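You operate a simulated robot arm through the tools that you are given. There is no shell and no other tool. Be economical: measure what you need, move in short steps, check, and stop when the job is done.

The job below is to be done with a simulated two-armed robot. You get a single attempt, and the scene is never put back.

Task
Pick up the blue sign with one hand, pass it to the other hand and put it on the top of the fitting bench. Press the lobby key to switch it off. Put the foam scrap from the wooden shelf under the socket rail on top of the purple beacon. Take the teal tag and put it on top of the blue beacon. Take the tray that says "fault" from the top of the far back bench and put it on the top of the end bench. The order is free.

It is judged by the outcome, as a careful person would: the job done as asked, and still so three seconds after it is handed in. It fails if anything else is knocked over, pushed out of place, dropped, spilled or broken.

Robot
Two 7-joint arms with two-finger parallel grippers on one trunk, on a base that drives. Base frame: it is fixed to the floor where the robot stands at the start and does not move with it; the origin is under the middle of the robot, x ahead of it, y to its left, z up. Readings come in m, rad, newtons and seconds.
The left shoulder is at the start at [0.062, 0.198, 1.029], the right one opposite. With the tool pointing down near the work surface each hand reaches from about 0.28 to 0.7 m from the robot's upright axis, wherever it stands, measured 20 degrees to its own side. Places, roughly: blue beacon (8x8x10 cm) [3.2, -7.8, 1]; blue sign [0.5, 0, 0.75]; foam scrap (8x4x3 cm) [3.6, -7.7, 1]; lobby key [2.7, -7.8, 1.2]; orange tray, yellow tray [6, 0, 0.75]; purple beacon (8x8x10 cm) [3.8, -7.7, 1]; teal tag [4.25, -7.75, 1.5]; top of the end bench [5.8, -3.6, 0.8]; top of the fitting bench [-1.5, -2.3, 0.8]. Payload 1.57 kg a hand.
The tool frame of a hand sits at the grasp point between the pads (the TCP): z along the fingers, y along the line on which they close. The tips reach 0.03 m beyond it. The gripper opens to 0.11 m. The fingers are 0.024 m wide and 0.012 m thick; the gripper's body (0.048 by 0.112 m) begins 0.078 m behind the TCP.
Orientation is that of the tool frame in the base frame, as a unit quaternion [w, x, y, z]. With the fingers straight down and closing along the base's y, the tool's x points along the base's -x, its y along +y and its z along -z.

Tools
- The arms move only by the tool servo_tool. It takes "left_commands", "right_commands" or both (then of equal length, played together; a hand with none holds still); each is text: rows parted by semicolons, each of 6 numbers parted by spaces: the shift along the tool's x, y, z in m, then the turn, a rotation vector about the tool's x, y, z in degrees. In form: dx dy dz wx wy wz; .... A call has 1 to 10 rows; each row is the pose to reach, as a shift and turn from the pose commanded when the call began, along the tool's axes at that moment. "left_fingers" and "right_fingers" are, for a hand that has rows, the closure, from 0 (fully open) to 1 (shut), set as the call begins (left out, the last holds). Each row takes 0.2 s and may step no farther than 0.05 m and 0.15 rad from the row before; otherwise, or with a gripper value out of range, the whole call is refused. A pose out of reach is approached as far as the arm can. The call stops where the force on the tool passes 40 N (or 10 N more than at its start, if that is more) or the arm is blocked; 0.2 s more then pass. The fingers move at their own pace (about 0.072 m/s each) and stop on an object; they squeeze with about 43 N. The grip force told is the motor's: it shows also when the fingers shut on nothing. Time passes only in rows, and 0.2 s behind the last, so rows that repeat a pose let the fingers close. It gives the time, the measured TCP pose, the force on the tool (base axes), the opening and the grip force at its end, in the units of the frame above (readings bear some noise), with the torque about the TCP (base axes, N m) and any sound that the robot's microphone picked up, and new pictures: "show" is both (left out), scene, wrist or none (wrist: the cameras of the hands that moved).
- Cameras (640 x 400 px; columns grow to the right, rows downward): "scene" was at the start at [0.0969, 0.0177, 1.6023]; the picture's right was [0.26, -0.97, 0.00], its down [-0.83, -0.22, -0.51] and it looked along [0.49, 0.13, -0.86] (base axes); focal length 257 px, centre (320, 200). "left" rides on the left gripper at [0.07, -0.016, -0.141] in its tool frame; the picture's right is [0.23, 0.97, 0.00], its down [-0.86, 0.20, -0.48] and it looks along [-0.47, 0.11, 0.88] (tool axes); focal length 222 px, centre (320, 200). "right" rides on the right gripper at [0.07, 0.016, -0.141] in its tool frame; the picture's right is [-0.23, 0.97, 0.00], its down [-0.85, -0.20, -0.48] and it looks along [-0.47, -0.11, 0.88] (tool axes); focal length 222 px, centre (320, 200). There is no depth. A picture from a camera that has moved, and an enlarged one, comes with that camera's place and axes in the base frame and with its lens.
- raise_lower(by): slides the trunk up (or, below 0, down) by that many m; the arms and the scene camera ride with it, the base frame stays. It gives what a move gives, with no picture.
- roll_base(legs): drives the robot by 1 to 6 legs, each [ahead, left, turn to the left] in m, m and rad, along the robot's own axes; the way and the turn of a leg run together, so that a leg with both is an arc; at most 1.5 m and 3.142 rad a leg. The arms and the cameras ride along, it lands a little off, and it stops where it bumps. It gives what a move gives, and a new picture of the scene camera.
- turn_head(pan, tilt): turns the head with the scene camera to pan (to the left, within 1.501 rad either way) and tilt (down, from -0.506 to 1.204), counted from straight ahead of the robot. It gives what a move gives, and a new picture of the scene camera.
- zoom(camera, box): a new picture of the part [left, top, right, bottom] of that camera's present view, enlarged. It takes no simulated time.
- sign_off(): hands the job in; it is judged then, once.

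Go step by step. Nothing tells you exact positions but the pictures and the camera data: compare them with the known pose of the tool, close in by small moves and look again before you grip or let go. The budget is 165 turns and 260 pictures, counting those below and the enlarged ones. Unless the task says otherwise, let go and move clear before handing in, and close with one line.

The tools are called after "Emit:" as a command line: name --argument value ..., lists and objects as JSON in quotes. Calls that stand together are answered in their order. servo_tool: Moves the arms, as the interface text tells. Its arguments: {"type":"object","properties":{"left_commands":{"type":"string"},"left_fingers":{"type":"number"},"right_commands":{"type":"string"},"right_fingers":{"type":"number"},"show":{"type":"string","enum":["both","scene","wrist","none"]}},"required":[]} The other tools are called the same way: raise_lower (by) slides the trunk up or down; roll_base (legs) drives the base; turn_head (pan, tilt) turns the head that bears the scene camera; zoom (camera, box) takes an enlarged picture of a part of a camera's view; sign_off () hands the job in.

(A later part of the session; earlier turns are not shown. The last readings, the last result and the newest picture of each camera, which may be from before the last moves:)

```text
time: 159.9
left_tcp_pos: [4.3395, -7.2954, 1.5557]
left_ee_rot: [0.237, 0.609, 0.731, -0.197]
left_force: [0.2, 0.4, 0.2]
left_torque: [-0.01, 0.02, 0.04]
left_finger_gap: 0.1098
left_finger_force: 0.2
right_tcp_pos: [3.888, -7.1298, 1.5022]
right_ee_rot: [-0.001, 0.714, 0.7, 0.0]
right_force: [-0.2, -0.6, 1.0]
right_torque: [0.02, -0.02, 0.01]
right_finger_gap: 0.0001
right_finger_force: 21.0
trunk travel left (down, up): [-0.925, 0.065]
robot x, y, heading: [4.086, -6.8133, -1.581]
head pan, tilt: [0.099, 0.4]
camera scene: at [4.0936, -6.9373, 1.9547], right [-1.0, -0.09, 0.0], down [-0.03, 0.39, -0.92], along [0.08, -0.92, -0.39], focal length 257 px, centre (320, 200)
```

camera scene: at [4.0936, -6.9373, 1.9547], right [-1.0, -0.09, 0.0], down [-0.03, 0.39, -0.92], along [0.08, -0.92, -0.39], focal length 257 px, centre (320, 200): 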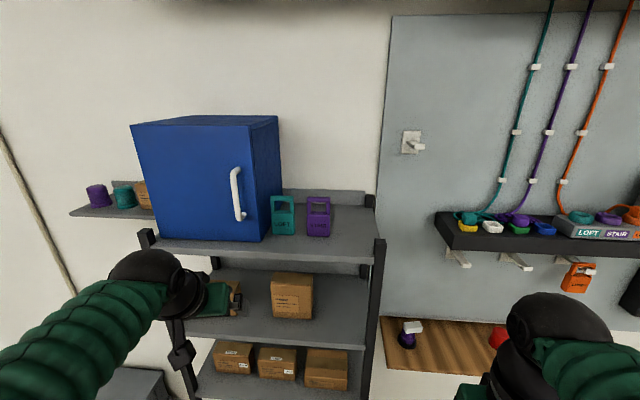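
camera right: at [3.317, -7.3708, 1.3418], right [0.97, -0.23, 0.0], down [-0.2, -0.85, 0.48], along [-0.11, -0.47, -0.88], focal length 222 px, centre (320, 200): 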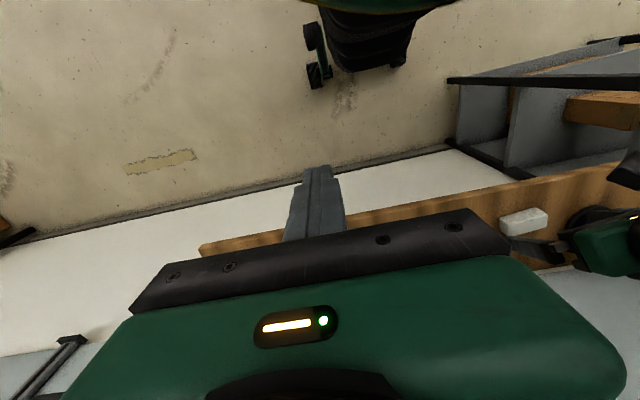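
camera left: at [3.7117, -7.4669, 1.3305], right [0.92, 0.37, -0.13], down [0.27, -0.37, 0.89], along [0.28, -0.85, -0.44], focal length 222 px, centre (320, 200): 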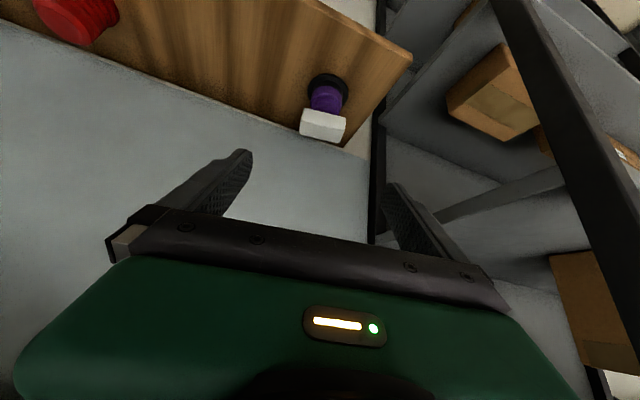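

Tag located: base about (4.275, −7.645, 1.535), total height ~0.125, with the cabinet close on its left and the purple tag on its right. I'll grip front-to-back from above, so I'll turn the left hand (closing along y) while raising it.

Emit:
raise_lower --by 0.06

Emit:
servo_tool --left_commands "-0.01 0 -0.014 -2.37 2.85 -7.32; -0.02 0 -0.028 -4.74 5.7 -14.64; -0.03 0 -0.042 -7.11 8.55 -21.96; -0.04 0 -0.056 -9.48 11.4 -29.28; -0.05 0 -0.07 -11.85 14.25 -36.6; -0.06 0 -0.083 -14.22 17.1 -43.92; -0.07 0 -0.097 -16.59 19.95 -51.24; -0.08 0 -0.11 -18.96 22.8 -58.56; -0.088 0 -0.122 -21.33 25.65 -65.88; -0.088 0 -0.122 -23.7 28.5 -73.2"

```text
time: 160.9
left_tcp_pos: [4.3393, -7.2955, 1.6163]
left_ee_rot: [0.237, 0.61, 0.73, -0.197]
left_force: [-0.1, 0.7, 0.5]
left_torque: [-0.01, 0.02, 0.0]
left_finger_gap: 0.1102
left_finger_force: 0.1
right_tcp_pos: [3.8868, -7.1288, 1.5609]
right_ee_rot: [-0.001, 0.714, 0.7, -0.001]
right_force: [0.3, 0.3, 0.4]
right_torque: [0.0, -0.03, -0.02]
right_finger_gap: 0.0001
right_finger_force: 21.9
trunk travel left (down, up): [-0.985, 0.005]
robot x, y, heading: [4.0823, -6.8119, -1.584]
head pan, tilt: [0.099, 0.4]
```

```text
time: 163.1
left_tcp_pos: [4.3402, -7.2167, 1.723]
left_ee_rot: [0.015, 0.03, 0.999, -0.017]
left_force: [-0.1, 1.1, -1.0]
left_torque: [-0.02, 0.01, 0.03]
left_finger_gap: 0.1102
left_finger_force: 0.0
left hand out of reach, approached as far as the arm can: row 8, 9, 10
right_tcp_pos: [3.8859, -7.1268, 1.5611]
right_ee_rot: [-0.001, 0.715, 0.699, -0.001]
right_force: [-0.8, -0.1, 0.1]
right_torque: [-0.01, 0.02, 0.01]
right_finger_gap: 0.0001
right_finger_force: 21.4
trunk travel left (down, up): [-0.985, 0.005]
robot x, y, heading: [4.0862, -6.813, -1.576]
head pan, tilt: [0.099, 0.4]
camera scene: at [4.0933, -6.9334, 2.015], right [-1.0, -0.09, 0.0], down [-0.03, 0.39, -0.92], along [0.08, -0.92, -0.39], focal length 257 px, centre (320, 200)
camera left: at [4.2646, -7.2234, 1.8635], right [-0.17, 0.99, -0.04], down [0.85, 0.16, 0.5], along [0.5, 0.05, -0.87], focal length 222 px, centre (320, 200)
```

scene: 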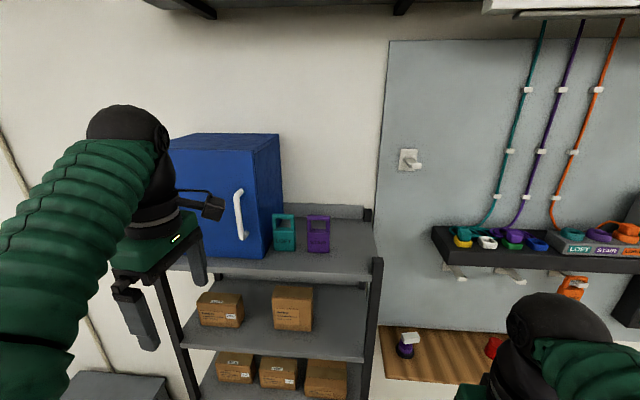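
left: 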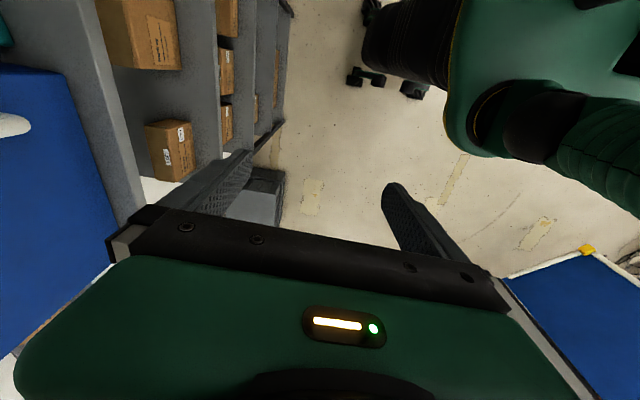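

Now I'll take a close look at the gaps around the tag.

Emit:
zoom --camera "scene" --box '[240, 190, 350, 265]'

```text
5.33 times, centred on (295, 228) of scene
camera zoom: at [4.0933, -6.9334, 2.015], right [-1.0, -0.09, 0.0], down [-0.03, 0.39, -0.92], along [0.08, -0.92, -0.39], focal length 1369 px, centre (453, 53)
```

zoom: 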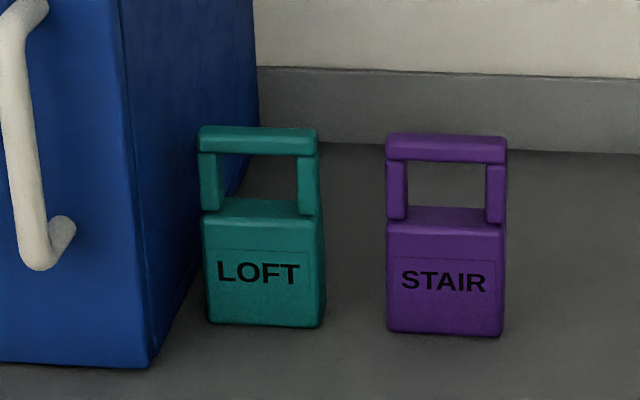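

Gaps are 25 mm to the cabinet and 41 mm to the purple tag, so front-to-back from above is safest. I'll straighten the hand and drive in slowly, with the tips passing above the tag top (z about 1.66).

Emit:
servo_tool --left_commands "0 0 0 -1.9 1.7 -3.4; 0 0 -0.01 -1.9 1.7 -3.4; 0 0 -0.01 -1.9 1.7 -3.4" --show "none"

Emit:
roll_base --legs '[[0, -0.1, 0], [0.3, 0, 0]]'

```text
time: 163.9
left_tcp_pos: [4.3387, -7.2143, 1.7097]
left_ee_rot: [-0.002, 0.001, 1.0, 0.004]
left_force: [0.0, 0.9, -0.4]
left_torque: [0.0, -0.02, 0.02]
left_finger_gap: 0.1097
left_finger_force: 0.1
left hand out of reach, approached as far as the arm can: row 1, 2, 3
right_tcp_pos: [3.8873, -7.1264, 1.5614]
right_ee_rot: [0.0, 0.715, 0.699, -0.001]
right_force: [-0.4, 0.1, 0.4]
right_torque: [-0.02, -0.03, 0.02]
right_finger_gap: 0.0
right_finger_force: 20.8
trunk travel left (down, up): [-0.985, 0.005]
robot x, y, heading: [4.0856, -6.8087, -1.583]
head pan, tilt: [0.099, 0.4]
```

```text
time: 166.7
left_tcp_pos: [4.189, -7.5017, 1.7168]
left_ee_rot: [0.01, 0.008, 1.0, 0.003]
left_force: [-2.2, -0.3, 0.1]
left_torque: [-0.05, -0.18, -0.02]
left_finger_gap: 0.1101
left_finger_force: 0.0
right_tcp_pos: [3.7405, -7.4129, 1.5573]
right_ee_rot: [0.008, 0.718, 0.696, 0.005]
right_force: [-1.0, 1.1, -0.8]
right_torque: [0.0, -0.1, 0.01]
right_finger_gap: 0.0
right_finger_force: 21.4
trunk travel left (down, up): [-0.985, 0.005]
robot x, y, heading: [3.9759, -7.1077, -1.59]
head pan, tilt: [0.099, 0.4]
camera scene: at [3.9352, -7.2197, 2.0152], right [-1.0, -0.08, -0.02], down [-0.01, 0.38, -0.92], along [0.08, -0.92, -0.38], focal length 257 px, centre (320, 200)
```

scene: 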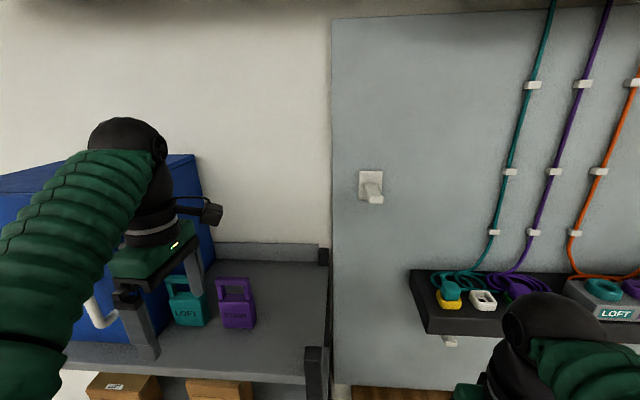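

The robot seems to lean slightly right after the move; I'll wait a moment and re-read.

Emit:
servo_tool --left_commands "0 0 0 0 0 0; 0 0 0 0 0 0; 0 0 0 0 0 0; 0 0 0 0 0 0; 0 0 0 0 0 0"

```text
time: 167.9
left_tcp_pos: [4.2349, -7.5155, 1.7067]
left_ee_rot: [-0.004, 0.008, 1.0, 0.006]
left_force: [0.8, 0.4, -0.2]
left_torque: [0.0, -0.02, 0.04]
left_finger_gap: 0.1099
left_finger_force: 0.1
right_tcp_pos: [3.7833, -7.4256, 1.5605]
right_ee_rot: [-0.003, 0.717, 0.697, -0.001]
right_force: [-0.2, -0.1, -0.3]
right_torque: [-0.01, 0.0, -0.01]
right_finger_gap: 0.0002
right_finger_force: 21.1
trunk travel left (down, up): [-0.985, 0.005]
robot x, y, heading: [3.9785, -7.1084, -1.592]
head pan, tilt: [0.099, 0.4]
camera scene: at [3.9781, -7.2369, 2.0145], right [-1.0, -0.08, 0.0], down [-0.03, 0.39, -0.92], along [0.07, -0.92, -0.39], focal length 257 px, centre (320, 200)
camera left: at [4.1645, -7.5334, 1.8495], right [-0.21, 0.98, 0.01], down [0.86, 0.18, 0.47], along [0.46, 0.11, -0.88], focal length 222 px, centre (320, 200)
```

scene: 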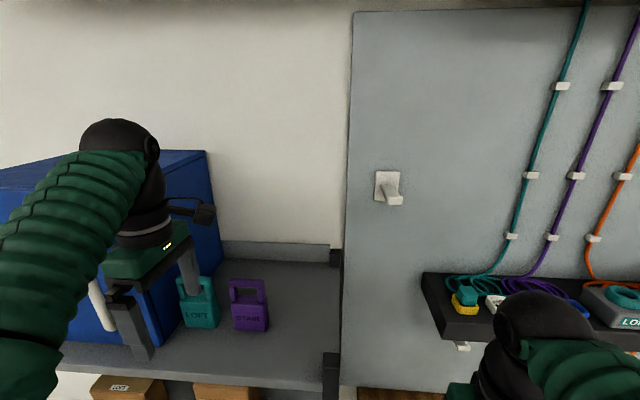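
left: 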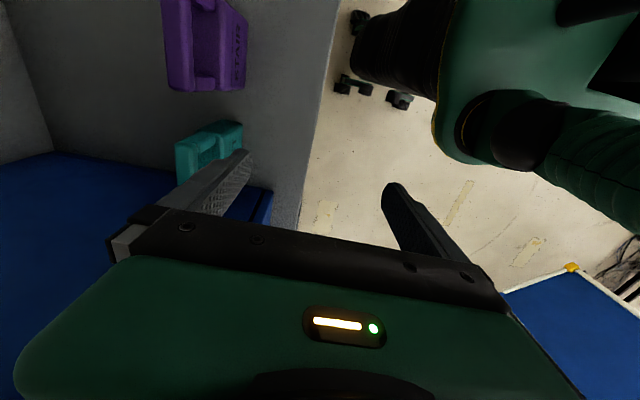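

Only sway from the raised trunk. Before the last base move I'll pull the hand back so nothing can swing into the tags.

Emit:
servo_tool --left_commands "0 0.04 -0.01 0 0 0; 0 0.08 -0.015 0 0 0; 0 0.08 -0.015 0 0 0" --show "none"

Emit:
roll_base --legs '[[0.09, 0, 0.015]]'

Emit:
servo_tool --left_commands "0 0 0 0 0 0; 0 0 0 0 0 0; 0 0 0 0 0 0; 0 0 0 0 0 0; 0 0 0 0 0 0" --show "wrist"

```text
time: 168.7
left_tcp_pos: [4.2125, -7.4297, 1.7235]
left_ee_rot: [0.002, 0.009, 1.0, 0.003]
left_force: [0.5, -0.2, 0.5]
left_torque: [0.02, -0.02, 0.0]
left_finger_gap: 0.1098
left_finger_force: 0.1
left hand out of reach, approached as far as the arm can: row 2, 3
right_tcp_pos: [3.7596, -7.4216, 1.5585]
right_ee_rot: [0.002, 0.72, 0.694, 0.001]
right_force: [-0.9, -0.8, 0.0]
right_torque: [-0.03, 0.02, -0.01]
right_finger_gap: 0.0
right_finger_force: 21.2
trunk travel left (down, up): [-0.985, 0.005]
robot x, y, heading: [3.9754, -7.1052, -1.589]
head pan, tilt: [0.099, 0.4]
```

```text
time: 169.8
left_tcp_pos: [4.2317, -7.4947, 1.7255]
left_ee_rot: [0.0, 0.001, 1.0, -0.004]
left_force: [-0.2, 0.4, 0.3]
left_torque: [-0.1, 0.04, 0.01]
left_finger_gap: 0.1101
left_finger_force: 0.1
right_tcp_pos: [3.7786, -7.4942, 1.5651]
right_ee_rot: [0.005, 0.713, 0.701, -0.006]
right_force: [0.4, -0.1, 1.0]
right_torque: [-0.02, 0.0, 0.03]
right_finger_gap: 0.0
right_finger_force: 21.2
trunk travel left (down, up): [-0.985, 0.005]
robot x, y, heading: [3.979, -7.1971, -1.585]
head pan, tilt: [0.099, 0.4]
camera scene: at [3.9742, -7.2964, 2.0165], right [-1.0, -0.09, 0.0], down [-0.03, 0.38, -0.93], along [0.09, -0.92, -0.38], focal length 257 px, centre (320, 200)
```

scene: 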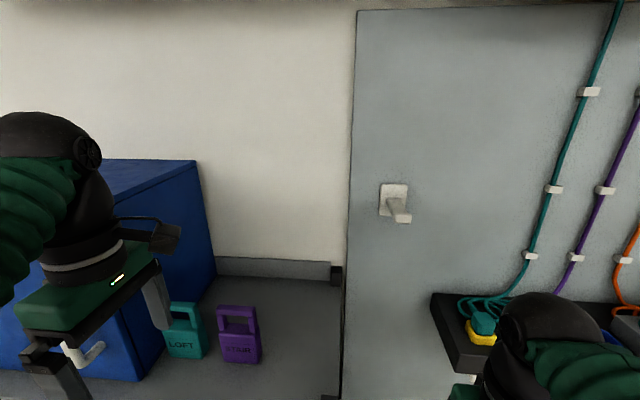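

```text
time: 171.0
left_tcp_pos: [4.2507, -7.524, 1.7168]
left_ee_rot: [-0.006, 0.0, 1.0, 0.005]
left_force: [-0.4, -1.0, 0.2]
left_torque: [0.08, 0.01, 0.01]
left_finger_gap: 0.1097
left_finger_force: 0.1
right_tcp_pos: [3.7945, -7.521, 1.5614]
right_ee_rot: [-0.006, 0.714, 0.701, -0.004]
right_force: [1.0, 0.2, 0.6]
right_torque: [0.01, 0.01, -0.01]
right_finger_gap: 0.0
right_finger_force: 21.4
trunk travel left (down, up): [-0.985, 0.005]
robot x, y, heading: [3.977, -7.2016, -1.58]
head pan, tilt: [0.099, 0.4]
camera left: at [4.182, -7.5415, 1.8599], right [-0.23, 0.97, 0.01], down [0.86, 0.19, 0.47], along [0.45, 0.12, -0.88], focal length 222 px, centre (320, 200)
```

left: 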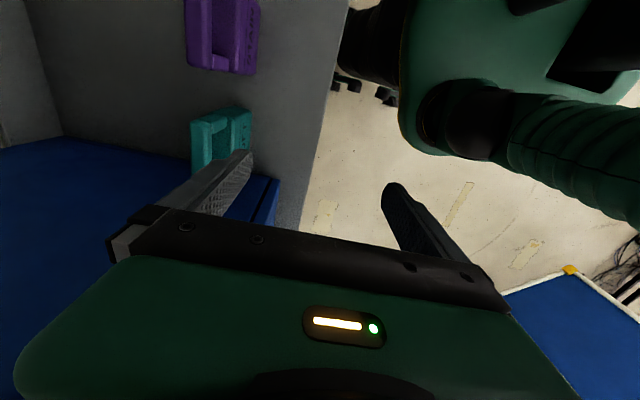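

Hand at (4.251, −7.524, 1.717). I'll move it forward slowly with the arm, above the tag.

Emit:
servo_tool --left_commands "0.002 -0.02 0 0 0 0; 0.004 -0.04 0 0 0 0; 0.006 -0.06 0 0 0 0; 0.008 -0.08 0 0 0 0; 0.008 -0.1 0 0 0 0; 0.008 -0.121 0 0 0 0; 0.008 -0.121 0 0 0 0; 0.008 -0.121 0 0 0 0; 0.008 -0.121 0 0 0 0"

```text
time: 173.0
left_tcp_pos: [4.2349, -7.6217, 1.704]
left_ee_rot: [-0.005, 0.001, 1.0, 0.001]
left_force: [-0.2, 0.3, -0.4]
left_torque: [-0.01, 0.0, -0.03]
left_finger_gap: 0.1101
left_finger_force: 0.1
left hand out of reach, approached as far as the arm can: row 3, 4, 5, 6, 7, 8, 9
right_tcp_pos: [3.7894, -7.514, 1.5627]
right_ee_rot: [-0.002, 0.714, 0.701, -0.005]
right_force: [-0.4, 0.0, 0.2]
right_torque: [0.01, 0.04, 0.06]
right_finger_gap: 0.0
right_finger_force: 21.1
trunk travel left (down, up): [-0.985, 0.005]
robot x, y, heading: [3.9723, -7.1959, -1.579]
head pan, tilt: [0.099, 0.4]
camera scene: at [3.9889, -7.322, 2.0148], right [-1.0, -0.09, 0.0], down [-0.04, 0.39, -0.92], along [0.08, -0.92, -0.39], focal length 257 px, centre (320, 200)
camera left: at [4.1659, -7.6382, 1.8468], right [-0.23, 0.97, 0.0], down [0.86, 0.2, 0.47], along [0.46, 0.11, -0.88], focal length 222 px, centre (320, 200)
```

scene: 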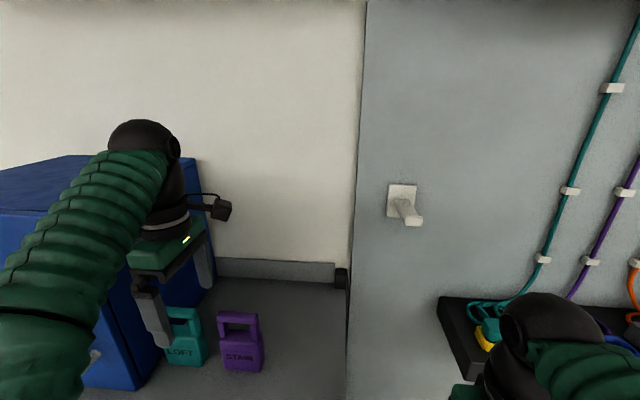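
left: 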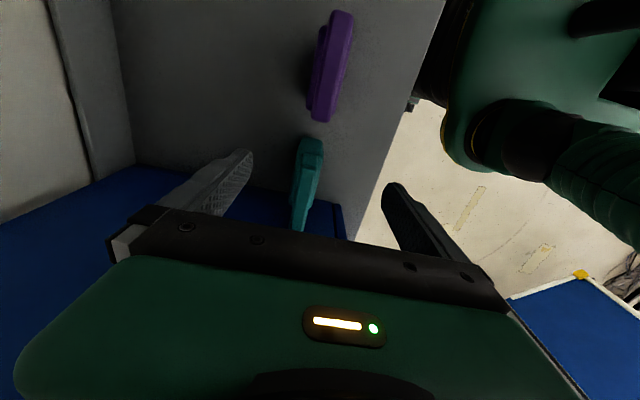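

The tag is between the fingers, about 1 cm off centre. I'll first go down 2 cm and read where it really goes.

Emit:
servo_tool --left_commands "0 0 0.01 0 0 0; 0 0 0.02 0 0 0; 0 0 0.02 0 0 0; 0 0 0.02 0 0 0" --show "wrist"

```text
time: 174.0
left_tcp_pos: [4.233, -7.6238, 1.6834]
left_ee_rot: [-0.005, 0.001, 1.0, 0.002]
left_force: [-0.4, 0.0, -0.7]
left_torque: [-0.03, 0.0, 0.03]
left_finger_gap: 0.1098
left_finger_force: 0.1
right_tcp_pos: [3.7877, -7.5153, 1.5635]
right_ee_rot: [-0.003, 0.713, 0.701, -0.004]
right_force: [0.5, 0.6, -0.4]
right_torque: [0.02, 0.03, 0.0]
right_finger_gap: 0.0
right_finger_force: 21.5
trunk travel left (down, up): [-0.985, 0.005]
robot x, y, heading: [3.9773, -7.1966, -1.577]
head pan, tilt: [0.099, 0.4]
camera left: at [4.164, -7.641, 1.8257], right [-0.23, 0.97, 0.01], down [0.86, 0.2, 0.47], along [0.46, 0.11, -0.88], focal length 222 px, centre (320, 200)
```

left: 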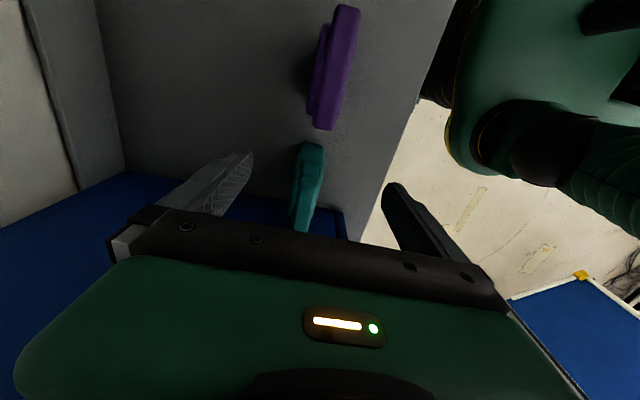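

That tracks. Now I'll centre on the tag and descend to grip height.

Emit:
servo_tool --left_commands "-0.004 -0.006 0.005 0 0 0; -0.008 -0.011 0.015 0 0 0; -0.008 -0.011 0.027 0 0 0; -0.008 -0.011 0.037 0 0 0; -0.008 -0.011 0.037 0 0 0; -0.008 -0.011 0.037 0 0 0"

```text
time: 175.4
left_tcp_pos: [4.2405, -7.6332, 1.6448]
left_ee_rot: [-0.004, 0.0, 1.0, 0.003]
left_force: [-0.3, 0.5, 0.3]
left_torque: [0.02, 0.03, 0.02]
left_finger_gap: 0.11
left_finger_force: 0.1
right_tcp_pos: [3.7863, -7.5156, 1.5625]
right_ee_rot: [-0.002, 0.714, 0.701, -0.005]
right_force: [0.0, -0.8, 0.5]
right_torque: [0.0, -0.03, 0.01]
right_finger_gap: 0.0
right_finger_force: 21.8
trunk travel left (down, up): [-0.985, 0.005]
robot x, y, heading: [3.9738, -7.197, -1.571]
head pan, tilt: [0.099, 0.4]
camera scene: at [3.9848, -7.324, 2.0147], right [-1.0, -0.09, 0.0], down [-0.04, 0.39, -0.92], along [0.08, -0.92, -0.39], focal length 257 px, centre (320, 200)
camera left: at [4.1715, -7.6506, 1.786], right [-0.23, 0.97, 0.01], down [0.86, 0.2, 0.47], along [0.46, 0.11, -0.88], focal length 222 px, centre (320, 200)
```

scene: 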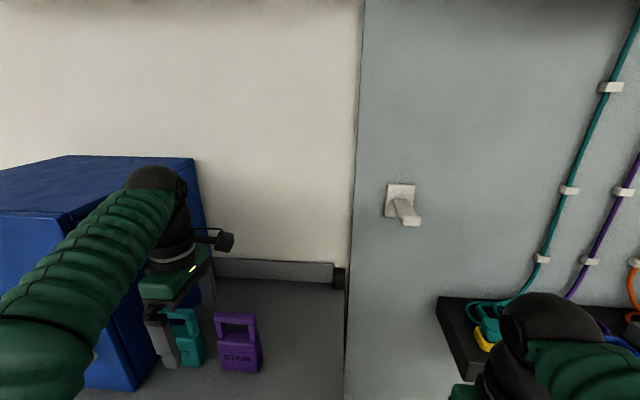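
left: 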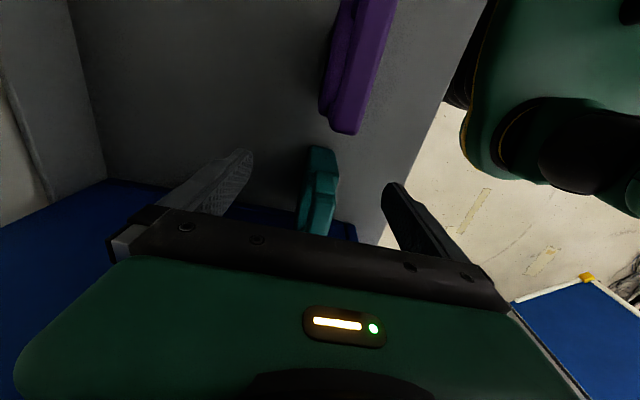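

Centred between the fingers. I'll close.

Emit:
servo_tool --left_commands "0 0 0 0 0 0; 0 0 0 0 0 0; 0 0 0 0 0 0; 0 0 0 0 0 0; 0 0 0 0 0 0; 0 0 0 0 0 0" --left_fingers 1

```text
time: 176.8
left_tcp_pos: [4.2422, -7.6336, 1.6435]
left_ee_rot: [-0.004, 0.0, 1.0, 0.001]
left_force: [0.3, -0.6, 1.7]
left_torque: [-0.1, -0.12, 0.03]
left_finger_gap: 0.0292
left_finger_force: 39.1
right_tcp_pos: [3.7865, -7.5147, 1.5628]
right_ee_rot: [-0.003, 0.714, 0.701, -0.003]
right_force: [0.0, 0.1, 0.3]
right_torque: [0.01, -0.02, 0.01]
right_finger_gap: 0.0
right_finger_force: 21.4
trunk travel left (down, up): [-0.985, 0.005]
robot x, y, heading: [3.9763, -7.1999, -1.581]
head pan, tilt: [0.099, 0.4]
camera scene: at [3.9849, -7.3234, 2.0148], right [-1.0, -0.09, 0.0], down [-0.04, 0.39, -0.92], along [0.08, -0.92, -0.39], focal length 257 px, centre (320, 200)
camera left: at [4.1715, -7.65, 1.7864], right [-0.23, 0.97, 0.01], down [0.86, 0.2, 0.47], along [0.46, 0.11, -0.88], focal length 222 px, centre (320, 200)
```

scene: 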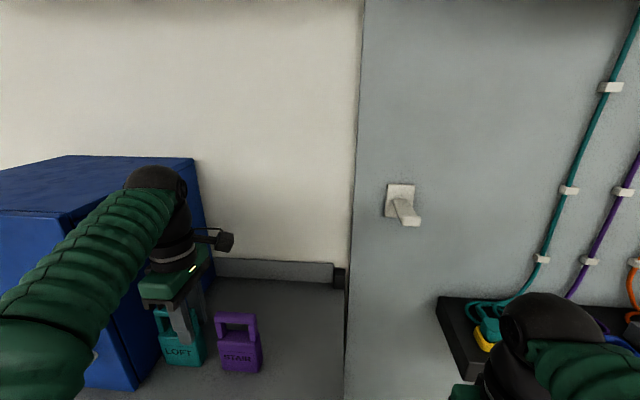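
left: 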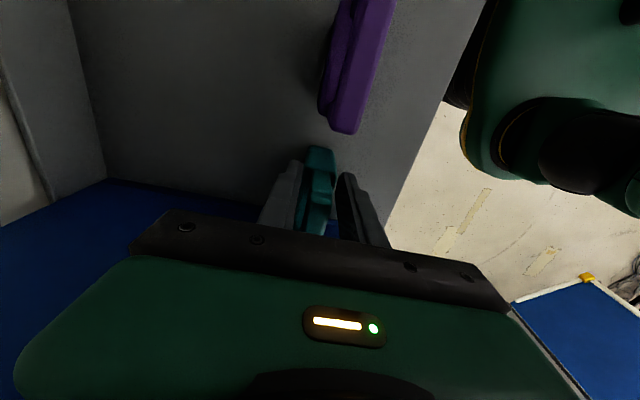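

Gripped. I'll lift 4 cm and draw back.

Emit:
servo_tool --left_commands "0 0 -0.01 0 0 0; 0 0 -0.025 0 0 0; 0 0 -0.04 0 0 0; 0 0.03 -0.04 0 0 0; 0 0.06 -0.04 0 0 0; 0 0.09 -0.04 0 0 0; 0 0.12 -0.04 0 0 0; 0 0.12 -0.04 0 0 0"

```text
time: 178.6
left_tcp_pos: [4.2451, -7.5137, 1.6825]
left_ee_rot: [-0.005, 0.001, 1.0, 0.003]
left_force: [-0.4, 0.1, -1.6]
left_torque: [-0.01, 0.05, -0.01]
left_finger_gap: 0.0293
left_finger_force: 39.4
right_tcp_pos: [3.7869, -7.514, 1.563]
right_ee_rot: [-0.002, 0.713, 0.701, -0.005]
right_force: [0.0, -0.7, 0.0]
right_torque: [-0.02, 0.0, 0.01]
right_finger_gap: 0.0003
right_finger_force: 21.1
trunk travel left (down, up): [-0.985, 0.005]
robot x, y, heading: [3.9772, -7.1988, -1.576]
head pan, tilt: [0.099, 0.4]
camera scene: at [3.9851, -7.3222, 2.0148], right [-1.0, -0.09, 0.0], down [-0.04, 0.39, -0.92], along [0.08, -0.92, -0.39], focal length 257 px, centre (320, 200)
camera left: at [4.175, -7.5317, 1.825], right [-0.23, 0.97, 0.01], down [0.86, 0.2, 0.47], along [0.46, 0.11, -0.88], focal length 222 px, centre (320, 200)
```

scene: 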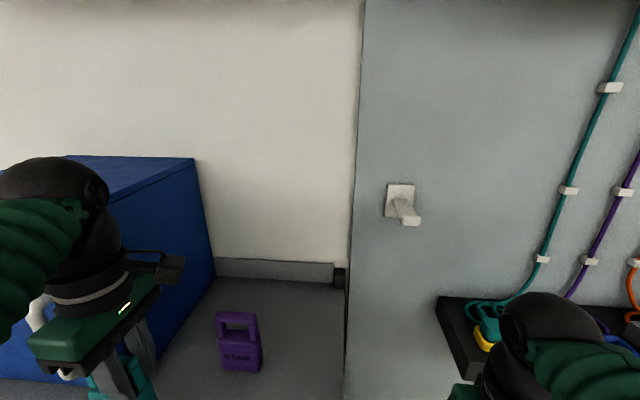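
left: 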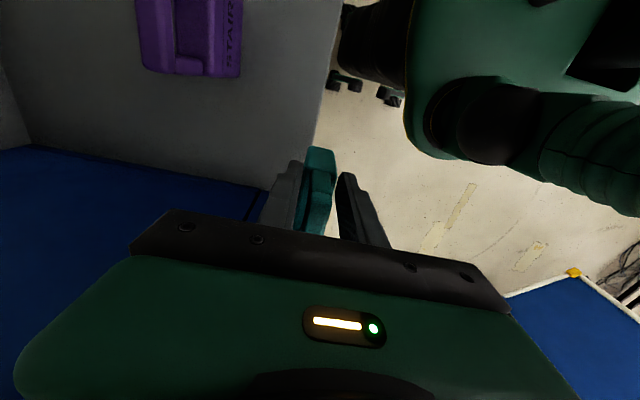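

The tag is off the shelf. I'll back away, lower the trunk and strafe to the blue beacon.

Emit:
roll_base --legs '[[-0.2, 0, 0], [-0.25, 0, 0]]'

Emit:
raise_lower --by -0.36

Emit:
roll_base --legs '[[0, -0.9, 0]]'

```text
time: 181.6
left_tcp_pos: [4.2458, -7.0727, 1.6797]
left_ee_rot: [-0.005, 0.005, 1.0, 0.005]
left_force: [0.3, -0.8, -1.6]
left_torque: [0.02, 0.05, -0.04]
left_finger_gap: 0.0294
left_finger_force: 39.6
right_tcp_pos: [3.7884, -7.0677, 1.5608]
right_ee_rot: [-0.005, 0.716, 0.698, -0.002]
right_force: [-0.6, -0.8, 0.1]
right_torque: [0.04, 0.0, 0.04]
right_finger_gap: 0.0
right_finger_force: 21.2
trunk travel left (down, up): [-0.985, 0.005]
robot x, y, heading: [3.9835, -6.7484, -1.588]
head pan, tilt: [0.099, 0.4]
camera scene: at [3.9884, -6.8797, 2.0141], right [-1.0, -0.08, 0.0], down [-0.03, 0.39, -0.92], along [0.08, -0.92, -0.39], focal length 257 px, centre (320, 200)
```

scene: 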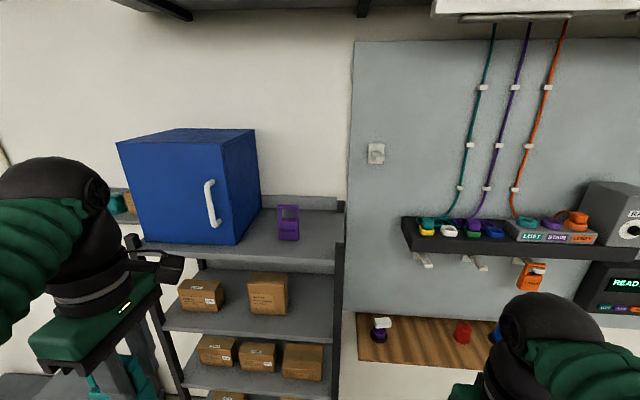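

```text
time: 185.1
left_tcp_pos: [4.2468, -7.0647, 1.3218]
left_ee_rot: [-0.004, 0.006, 1.0, 0.003]
left_force: [-0.3, -0.9, -1.9]
left_torque: [-0.03, 0.02, 0.0]
left_finger_gap: 0.0293
left_finger_force: 39.1
right_tcp_pos: [3.7894, -7.06, 1.2014]
right_ee_rot: [-0.003, 0.716, 0.698, -0.003]
right_force: [0.2, 0.2, 0.3]
right_torque: [-0.01, -0.01, -0.01]
right_finger_gap: 0.0002
right_finger_force: 20.8
trunk travel left (down, up): [-0.625, 0.365]
robot x, y, heading: [3.9833, -6.7443, -1.587]
head pan, tilt: [0.099, 0.4]
```

```text
time: 189.8
left_tcp_pos: [3.355, -7.0475, 1.3214]
left_ee_rot: [-0.006, 0.012, 1.0, 0.003]
left_force: [0.7, 0.9, -1.1]
left_torque: [-0.02, 0.06, 0.01]
left_finger_gap: 0.0292
left_finger_force: 38.8
right_tcp_pos: [2.8975, -7.0368, 1.2025]
right_ee_rot: [-0.003, 0.721, 0.692, -0.004]
right_force: [0.3, -0.1, -0.1]
right_torque: [-0.01, 0.03, 0.0]
right_finger_gap: 0.0002
right_finger_force: 21.7
trunk travel left (down, up): [-0.625, 0.365]
robot x, y, heading: [3.0917, -6.7245, -1.602]
head pan, tilt: [0.099, 0.4]
camera scene: at [3.1011, -6.85, 1.6548], right [-1.0, -0.07, 0.0], down [-0.03, 0.39, -0.92], along [0.06, -0.92, -0.39], focal length 257 px, centre (320, 200)
```

scene: 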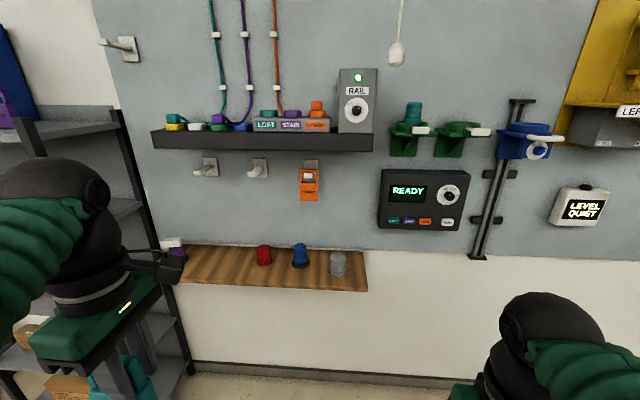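

Now I'll rotate the left hand to point forward, so the tag lies flat, while extending a bit.

Emit:
servo_tool --left_commands "0 -0.02 0.01 8.5 0 0; 0 -0.04 0.02 17 0 0; 0 -0.06 0.03 25.5 0 0; 0 -0.08 0.04 34 0 0; 0 -0.1 0.05 42.5 0 0; 0 -0.12 0.06 51 0 0; 0 -0.14 0.07 59.5 0 0; 0 -0.16 0.08 68 0 0; 0 -0.18 0.09 76.5 0 0; 0 -0.2 0.1 85 0 0" --show "none"

Emit:
roll_base --legs '[[0, 0, 0.031]]'

Emit:
turn_head --pan 0.2 --tilt 0.65

```text
time: 192.0
left_tcp_pos: [3.3428, -7.2517, 1.2198]
left_ee_rot: [-0.011, 0.007, 0.741, -0.672]
left_force: [-0.6, -0.2, -2.8]
left_torque: [0.09, 0.04, -0.04]
left_finger_gap: 0.0157
left_finger_force: 31.6
left hand out of reach, approached as far as the arm can: row 3, 4, 5, 6, 7, 8, 9
right_tcp_pos: [2.895, -7.0398, 1.2029]
right_ee_rot: [-0.003, 0.721, 0.693, -0.002]
right_force: [-0.3, -0.8, 0.3]
right_torque: [0.02, 0.02, 0.01]
right_finger_gap: 0.0
right_finger_force: 21.3
trunk travel left (down, up): [-0.625, 0.365]
robot x, y, heading: [3.091, -6.7247, -1.603]
head pan, tilt: [0.099, 0.4]
```

```text
time: 192.8
left_tcp_pos: [3.3593, -7.2412, 1.2216]
left_ee_rot: [-0.001, -0.005, 0.74, -0.673]
left_force: [0.3, -0.4, -2.0]
left_torque: [0.09, 0.07, 0.02]
left_finger_gap: 0.0156
left_finger_force: 31.3
right_tcp_pos: [2.9036, -7.0435, 1.2029]
right_ee_rot: [-0.003, 0.71, 0.704, -0.004]
right_force: [-0.3, -0.5, -0.3]
right_torque: [0.01, 0.0, -0.01]
right_finger_gap: 0.0001
right_finger_force: 21.6
trunk travel left (down, up): [-0.625, 0.365]
robot x, y, heading: [3.093, -6.7219, -1.565]
head pan, tilt: [0.099, 0.4]
camera scene: at [3.1006, -6.85, 1.6548], right [-0.99, -0.1, 0.0], down [-0.04, 0.39, -0.92], along [0.09, -0.92, -0.39], focal length 257 px, centre (320, 200)
```

scene: 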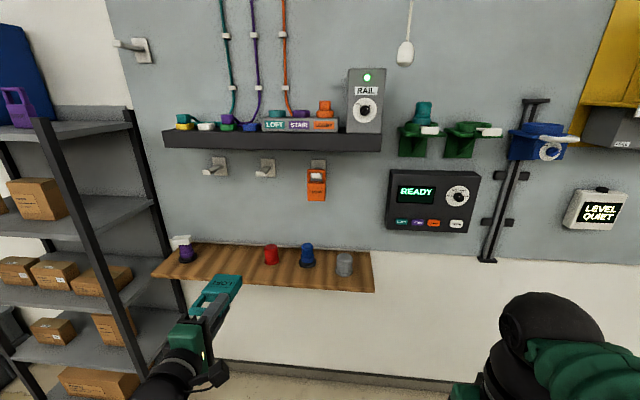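

```text
time: 193.5
left_tcp_pos: [3.3573, -7.2406, 1.2216]
left_ee_rot: [-0.001, -0.005, 0.74, -0.673]
left_force: [0.0, -0.4, -1.3]
left_torque: [0.08, 0.04, 0.05]
left_finger_gap: 0.0159
left_finger_force: 31.1
right_tcp_pos: [2.9041, -7.0419, 1.2023]
right_ee_rot: [-0.002, 0.71, 0.704, -0.004]
right_force: [0.1, 0.3, 0.3]
right_torque: [0.01, -0.01, -0.04]
right_finger_gap: 0.0
right_finger_force: 21.4
trunk travel left (down, up): [-0.625, 0.365]
robot x, y, heading: [3.0893, -6.7284, -1.571]
head pan, tilt: [0.201, 0.649]
camera scene: at [3.1088, -6.8426, 1.6323], right [-0.98, -0.2, 0.0], down [-0.12, 0.59, -0.8], along [0.16, -0.78, -0.6], focal length 257 px, centre (320, 200)
```

scene: 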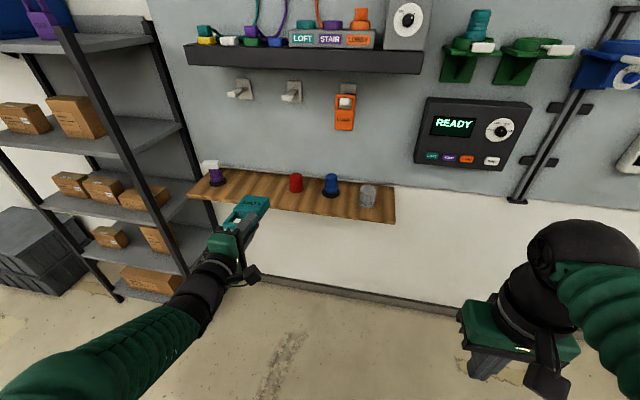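

The gap fell to 16 mm, so the tag shifted in the grip and is now held by a thinner part. I'll look closely.

Emit:
zoom --camera "left" --box '[160, 60, 480, 260]'

Emit:
zoom --camera "scene" --box '[190, 160, 310, 290]'

```text
2.00 times, centred on (320, 160) of left
camera zoom: at [3.2877, -7.1028, 1.2523], right [-0.24, 0.09, -0.97], down [0.85, 0.5, -0.16], along [0.47, -0.86, -0.19], focal length 444 px, centre (320, 280)
```

zoom: 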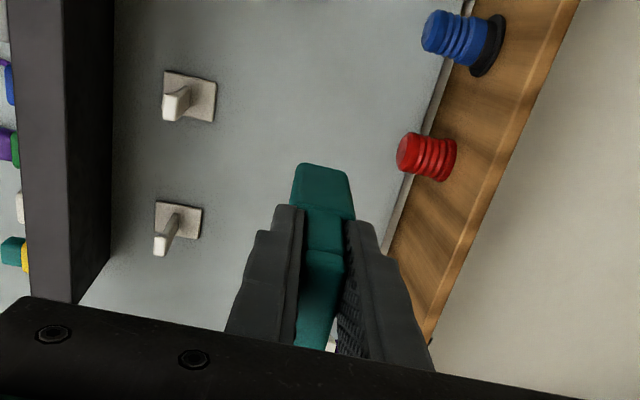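

```text
3.08 times, centred on (250, 225) of scene
camera zoom: at [3.1088, -6.8426, 1.6323], right [-0.98, -0.2, 0.0], down [-0.12, 0.59, -0.8], along [0.16, -0.78, -0.6], focal length 790 px, centre (535, 123)
```

zoom: 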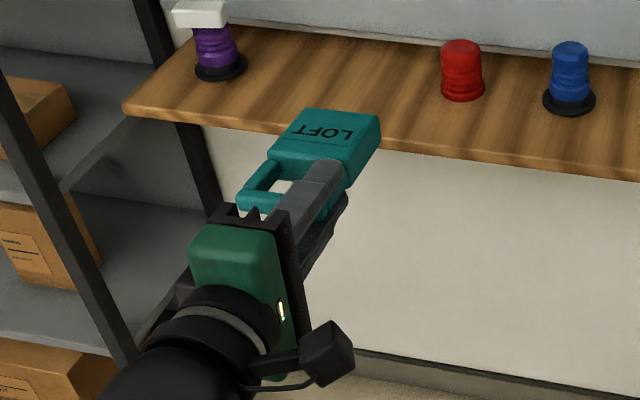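

The tag lies flat, held by its near upright, and its body extends past the fingertips. I'll level it, lower to z 1.13 and drive toward the blue beacon at about (3.25, −7.767).

Emit:
servo_tool --left_commands "0 0.03 0.003 1.5 0 0; 0 0.06 0.006 3 0 0; 0 0.09 0.008 5 0 0; 0 0.09 0.008 5 0 0" --show "none"

Emit:
roll_base --legs '[[0, -0.13, 0], [0.3, 0, 0]]'

Emit:
zoom --camera "left" --box '[0, 0, 640, 400]'

```text
time: 194.5
left_tcp_pos: [3.3642, -7.2619, 1.1323]
left_ee_rot: [0.0, -0.005, 0.709, -0.706]
left_force: [0.0, 0.0, -0.7]
left_torque: [0.11, 0.04, 0.0]
left_finger_gap: 0.0161
left_finger_force: 31.3
left hand out of reach, approached as far as the arm can: row 1, 2, 3, 4
right_tcp_pos: [2.9041, -7.0422, 1.2034]
right_ee_rot: [-0.001, 0.71, 0.704, -0.004]
right_force: [0.5, -0.4, 0.3]
right_torque: [-0.01, 0.05, 0.01]
right_finger_gap: 0.0001
right_finger_force: 21.1
trunk travel left (down, up): [-0.625, 0.365]
robot x, y, heading: [3.0932, -6.7271, -1.568]
head pan, tilt: [0.201, 0.649]
```

```text
time: 197.4
left_tcp_pos: [3.2522, -7.5596, 1.1314]
left_ee_rot: [0.001, -0.011, 0.709, -0.706]
left_force: [0.5, 0.9, -2.2]
left_torque: [0.1, 0.05, -0.04]
left_finger_gap: 0.0159
left_finger_force: 31.6
right_tcp_pos: [2.7897, -7.3422, 1.2036]
right_ee_rot: [-0.004, 0.706, 0.708, -0.006]
right_force: [0.2, -0.8, -0.8]
right_torque: [0.01, 0.02, 0.0]
right_finger_gap: 0.0
right_finger_force: 21.3
trunk travel left (down, up): [-0.625, 0.365]
robot x, y, heading: [2.9688, -7.0215, -1.557]
head pan, tilt: [0.201, 0.649]
camera scene: at [2.9987, -7.1395, 1.6322], right [-0.98, -0.21, 0.01], down [-0.13, 0.59, -0.8], along [0.16, -0.78, -0.61], focal length 257 px, centre (320, 200)
```

scene: 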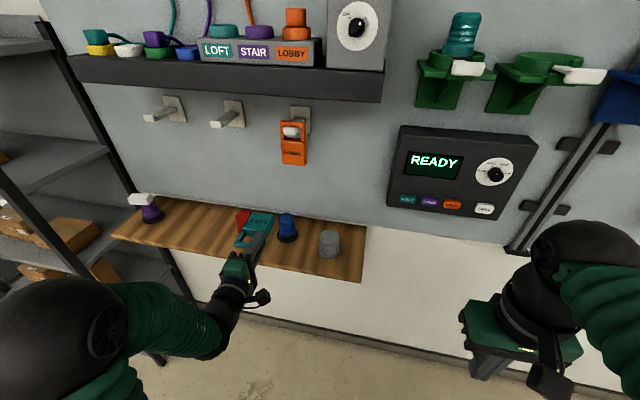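

```text
1.00 times, centred on (320, 200) of left (not enlarged: the box is as wide or as high as the picture)
camera zoom: at [3.1786, -7.4192, 1.1497], right [-0.24, 0.0, -0.97], down [0.84, 0.49, -0.21], along [0.48, -0.87, -0.12], focal length 222 px, centre (320, 200)
```

zoom: 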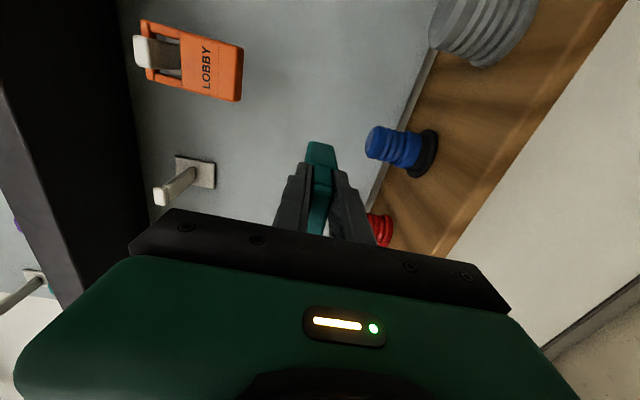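

Beacon top is at about (3.25, −7.785, 1.043). I'll enlarge to measure where the tag's body sits relative to the fingers.

Emit:
zoom --camera "scene" --box '[215, 195, 315, 285]'

Emit:
zoom --camera "left" --box '[250, 110, 450, 250]'

```text
4.44 times, centred on (265, 240) of scene
camera zoom: at [2.9987, -7.1395, 1.6322], right [-0.98, -0.21, 0.01], down [-0.13, 0.59, -0.8], along [0.16, -0.78, -0.61], focal length 1140 px, centre (564, 22)
```

zoom: 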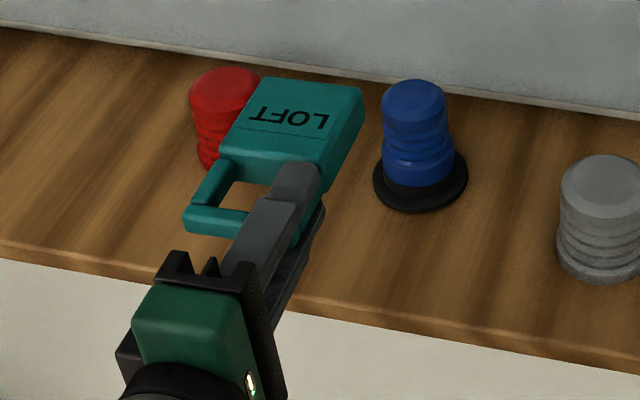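

```text
2.86 times, centred on (350, 180) of left
camera zoom: at [3.1786, -7.4192, 1.1497], right [-0.24, 0.0, -0.97], down [0.84, 0.49, -0.21], along [0.48, -0.87, -0.12], focal length 635 px, centre (234, 257)
```

zoom: 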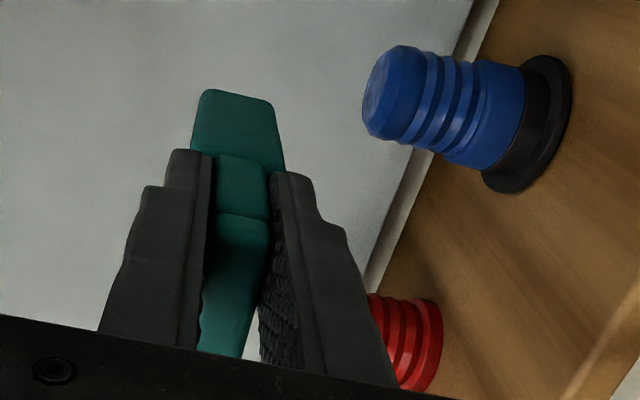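

The tag's centre of mass is about 19 mm left and 55 mm ahead of the TCP. I'll move over the beacon at this height (TCP target 3.231, −7.722).

Emit:
servo_tool --left_commands "0.006 0 0.04 0 0 0; 0.012 0 0.08 0 0 0; 0.018 0 0.12 0 0 0; 0.024 0 0.162 0 0 0; 0.024 0 0.162 0 0 0"

Emit:
zoom --camera "scene" --box '[235, 170, 335, 260]'

```text
time: 198.6
left_tcp_pos: [3.2362, -7.687, 1.1765]
left_ee_rot: [0.004, -0.002, 0.716, -0.698]
left_force: [1.4, -0.3, -0.5]
left_torque: [0.09, 0.06, -0.09]
left_finger_gap: 0.0154
left_finger_force: 30.8
left hand out of reach, approached as far as the arm can: row 1, 2, 3, 4, 5
right_tcp_pos: [2.7771, -7.344, 1.202]
right_ee_rot: [-0.001, 0.708, 0.707, -0.002]
right_force: [-0.3, 0.5, -0.1]
right_torque: [0.0, -0.03, 0.02]
right_finger_gap: 0.0001
right_finger_force: 21.5
trunk travel left (down, up): [-0.625, 0.365]
robot x, y, heading: [2.9628, -7.0242, -1.566]
head pan, tilt: [0.201, 0.649]
camera scene: at [2.9811, -7.1426, 1.6323], right [-0.98, -0.21, 0.0], down [-0.12, 0.59, -0.8], along [0.17, -0.78, -0.61], focal length 257 px, centre (320, 200)
camera left: at [3.1663, -7.547, 1.1978], right [-0.22, 0.03, -0.97], down [0.85, 0.49, -0.18], along [0.47, -0.87, -0.13], focal length 222 px, centre (320, 200)
```

scene: 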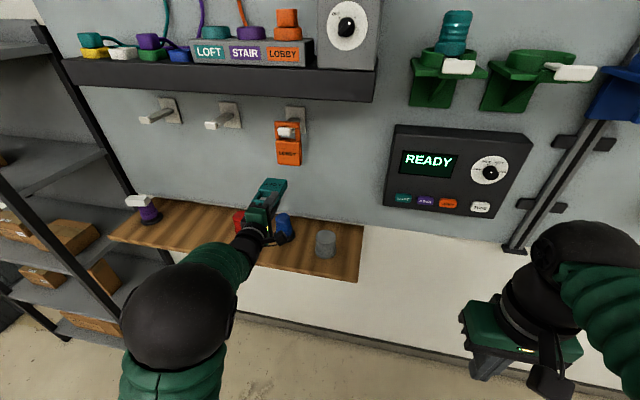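
left: 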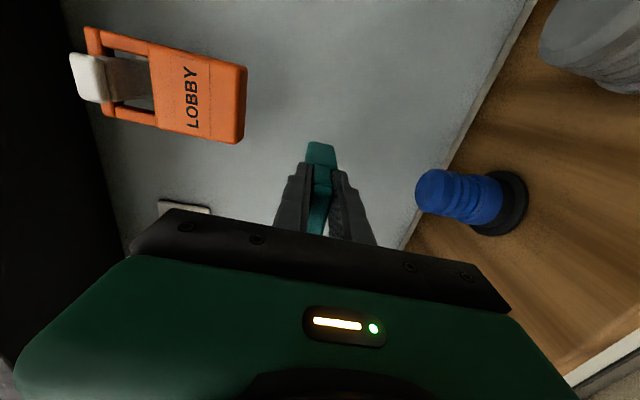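

```text
4.44 times, centred on (285, 215) of scene
camera zoom: at [2.9811, -7.1426, 1.6323], right [-0.98, -0.21, 0.0], down [-0.12, 0.59, -0.8], along [0.17, -0.78, -0.61], focal length 1140 px, centre (476, 133)
```

zoom: 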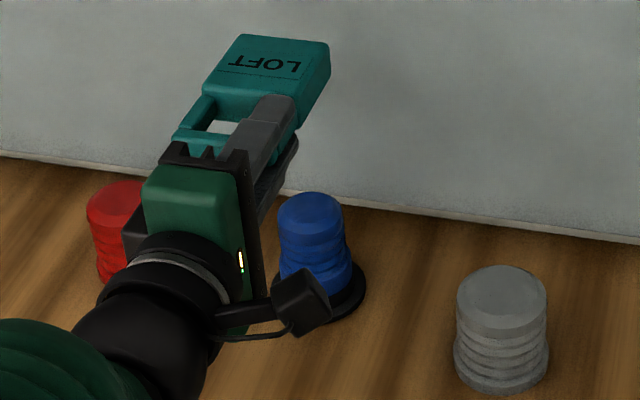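

That pose is near a wrist limit with the trunk this high. I'll back off 0.3 m, lower the trunk 0.2 m and bring the hand up relative to the body.

Emit:
roll_base --legs '[[-0.3, 0, 0]]'

Emit:
raise_lower --by -0.2

Emit:
servo_tool --left_commands "0 -0.03 0 0 0 0; 0 -0.06 0 0 0 0; 0 -0.09 0 0 0 0; 0 -0.12 0 0.7 0 0; 0 -0.145 0 1.4 0 0; 0 -0.145 0 1.4 0 0" --show "wrist"

```text
time: 200.7
left_tcp_pos: [3.2387, -7.3895, 1.1745]
left_ee_rot: [0.002, -0.003, 0.717, -0.697]
left_force: [-0.1, 0.3, -1.3]
left_torque: [0.05, 0.02, -0.01]
left_finger_gap: 0.0157
left_finger_force: 31.7
right_tcp_pos: [2.7789, -7.0475, 1.2015]
right_ee_rot: [-0.002, 0.707, 0.707, -0.003]
right_force: [-0.3, 0.5, 0.0]
right_torque: [-0.03, 0.01, -0.01]
right_finger_gap: 0.0
right_finger_force: 20.8
trunk travel left (down, up): [-0.625, 0.365]
robot x, y, heading: [2.9634, -6.7302, -1.556]
head pan, tilt: [0.201, 0.649]
camera scene: at [2.9842, -6.8465, 1.6319], right [-0.98, -0.21, 0.0], down [-0.13, 0.59, -0.79], along [0.17, -0.78, -0.61], focal length 257 px, centre (320, 200)
```

scene: 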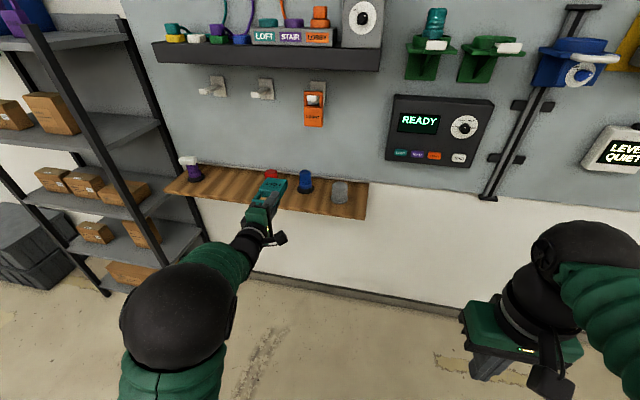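

```text
time: 202.8
left_tcp_pos: [3.239, -7.3865, 0.9758]
left_ee_rot: [0.002, -0.003, 0.716, -0.698]
left_force: [0.1, 0.6, -0.9]
left_torque: [0.07, 0.08, 0.01]
left_finger_gap: 0.0159
left_finger_force: 31.7
right_tcp_pos: [2.7781, -7.044, 1.0026]
right_ee_rot: [0.0, 0.707, 0.707, -0.003]
right_force: [-0.4, -0.4, 0.2]
right_torque: [0.0, 0.02, 0.0]
right_finger_gap: 0.0
right_finger_force: 21.2
trunk travel left (down, up): [-0.425, 0.565]
robot x, y, heading: [2.9652, -6.7227, -1.56]
head pan, tilt: [0.201, 0.649]
```

```text
time: 204.2
left_tcp_pos: [3.239, -7.3884, 1.1191]
left_ee_rot: [0.002, -0.003, 0.709, -0.706]
left_force: [0.1, -0.3, -1.1]
left_torque: [0.11, 0.06, 0.01]
left_finger_gap: 0.0156
left_finger_force: 31.9
right_tcp_pos: [2.7776, -7.0442, 1.0027]
right_ee_rot: [0.0, 0.707, 0.707, -0.003]
right_force: [-0.8, -0.6, -0.7]
right_torque: [-0.01, 0.01, 0.01]
right_finger_gap: 0.0
right_finger_force: 21.3
trunk travel left (down, up): [-0.425, 0.565]
robot x, y, heading: [2.9626, -6.727, -1.564]
head pan, tilt: [0.201, 0.649]
camera left: at [3.1661, -7.2483, 1.1371], right [-0.23, 0.0, -0.97], down [0.85, 0.49, -0.2], along [0.47, -0.87, -0.11], focal length 222 px, centre (320, 200)
```

left: 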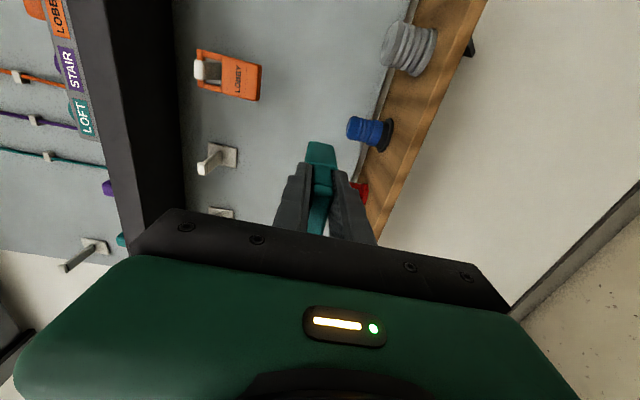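

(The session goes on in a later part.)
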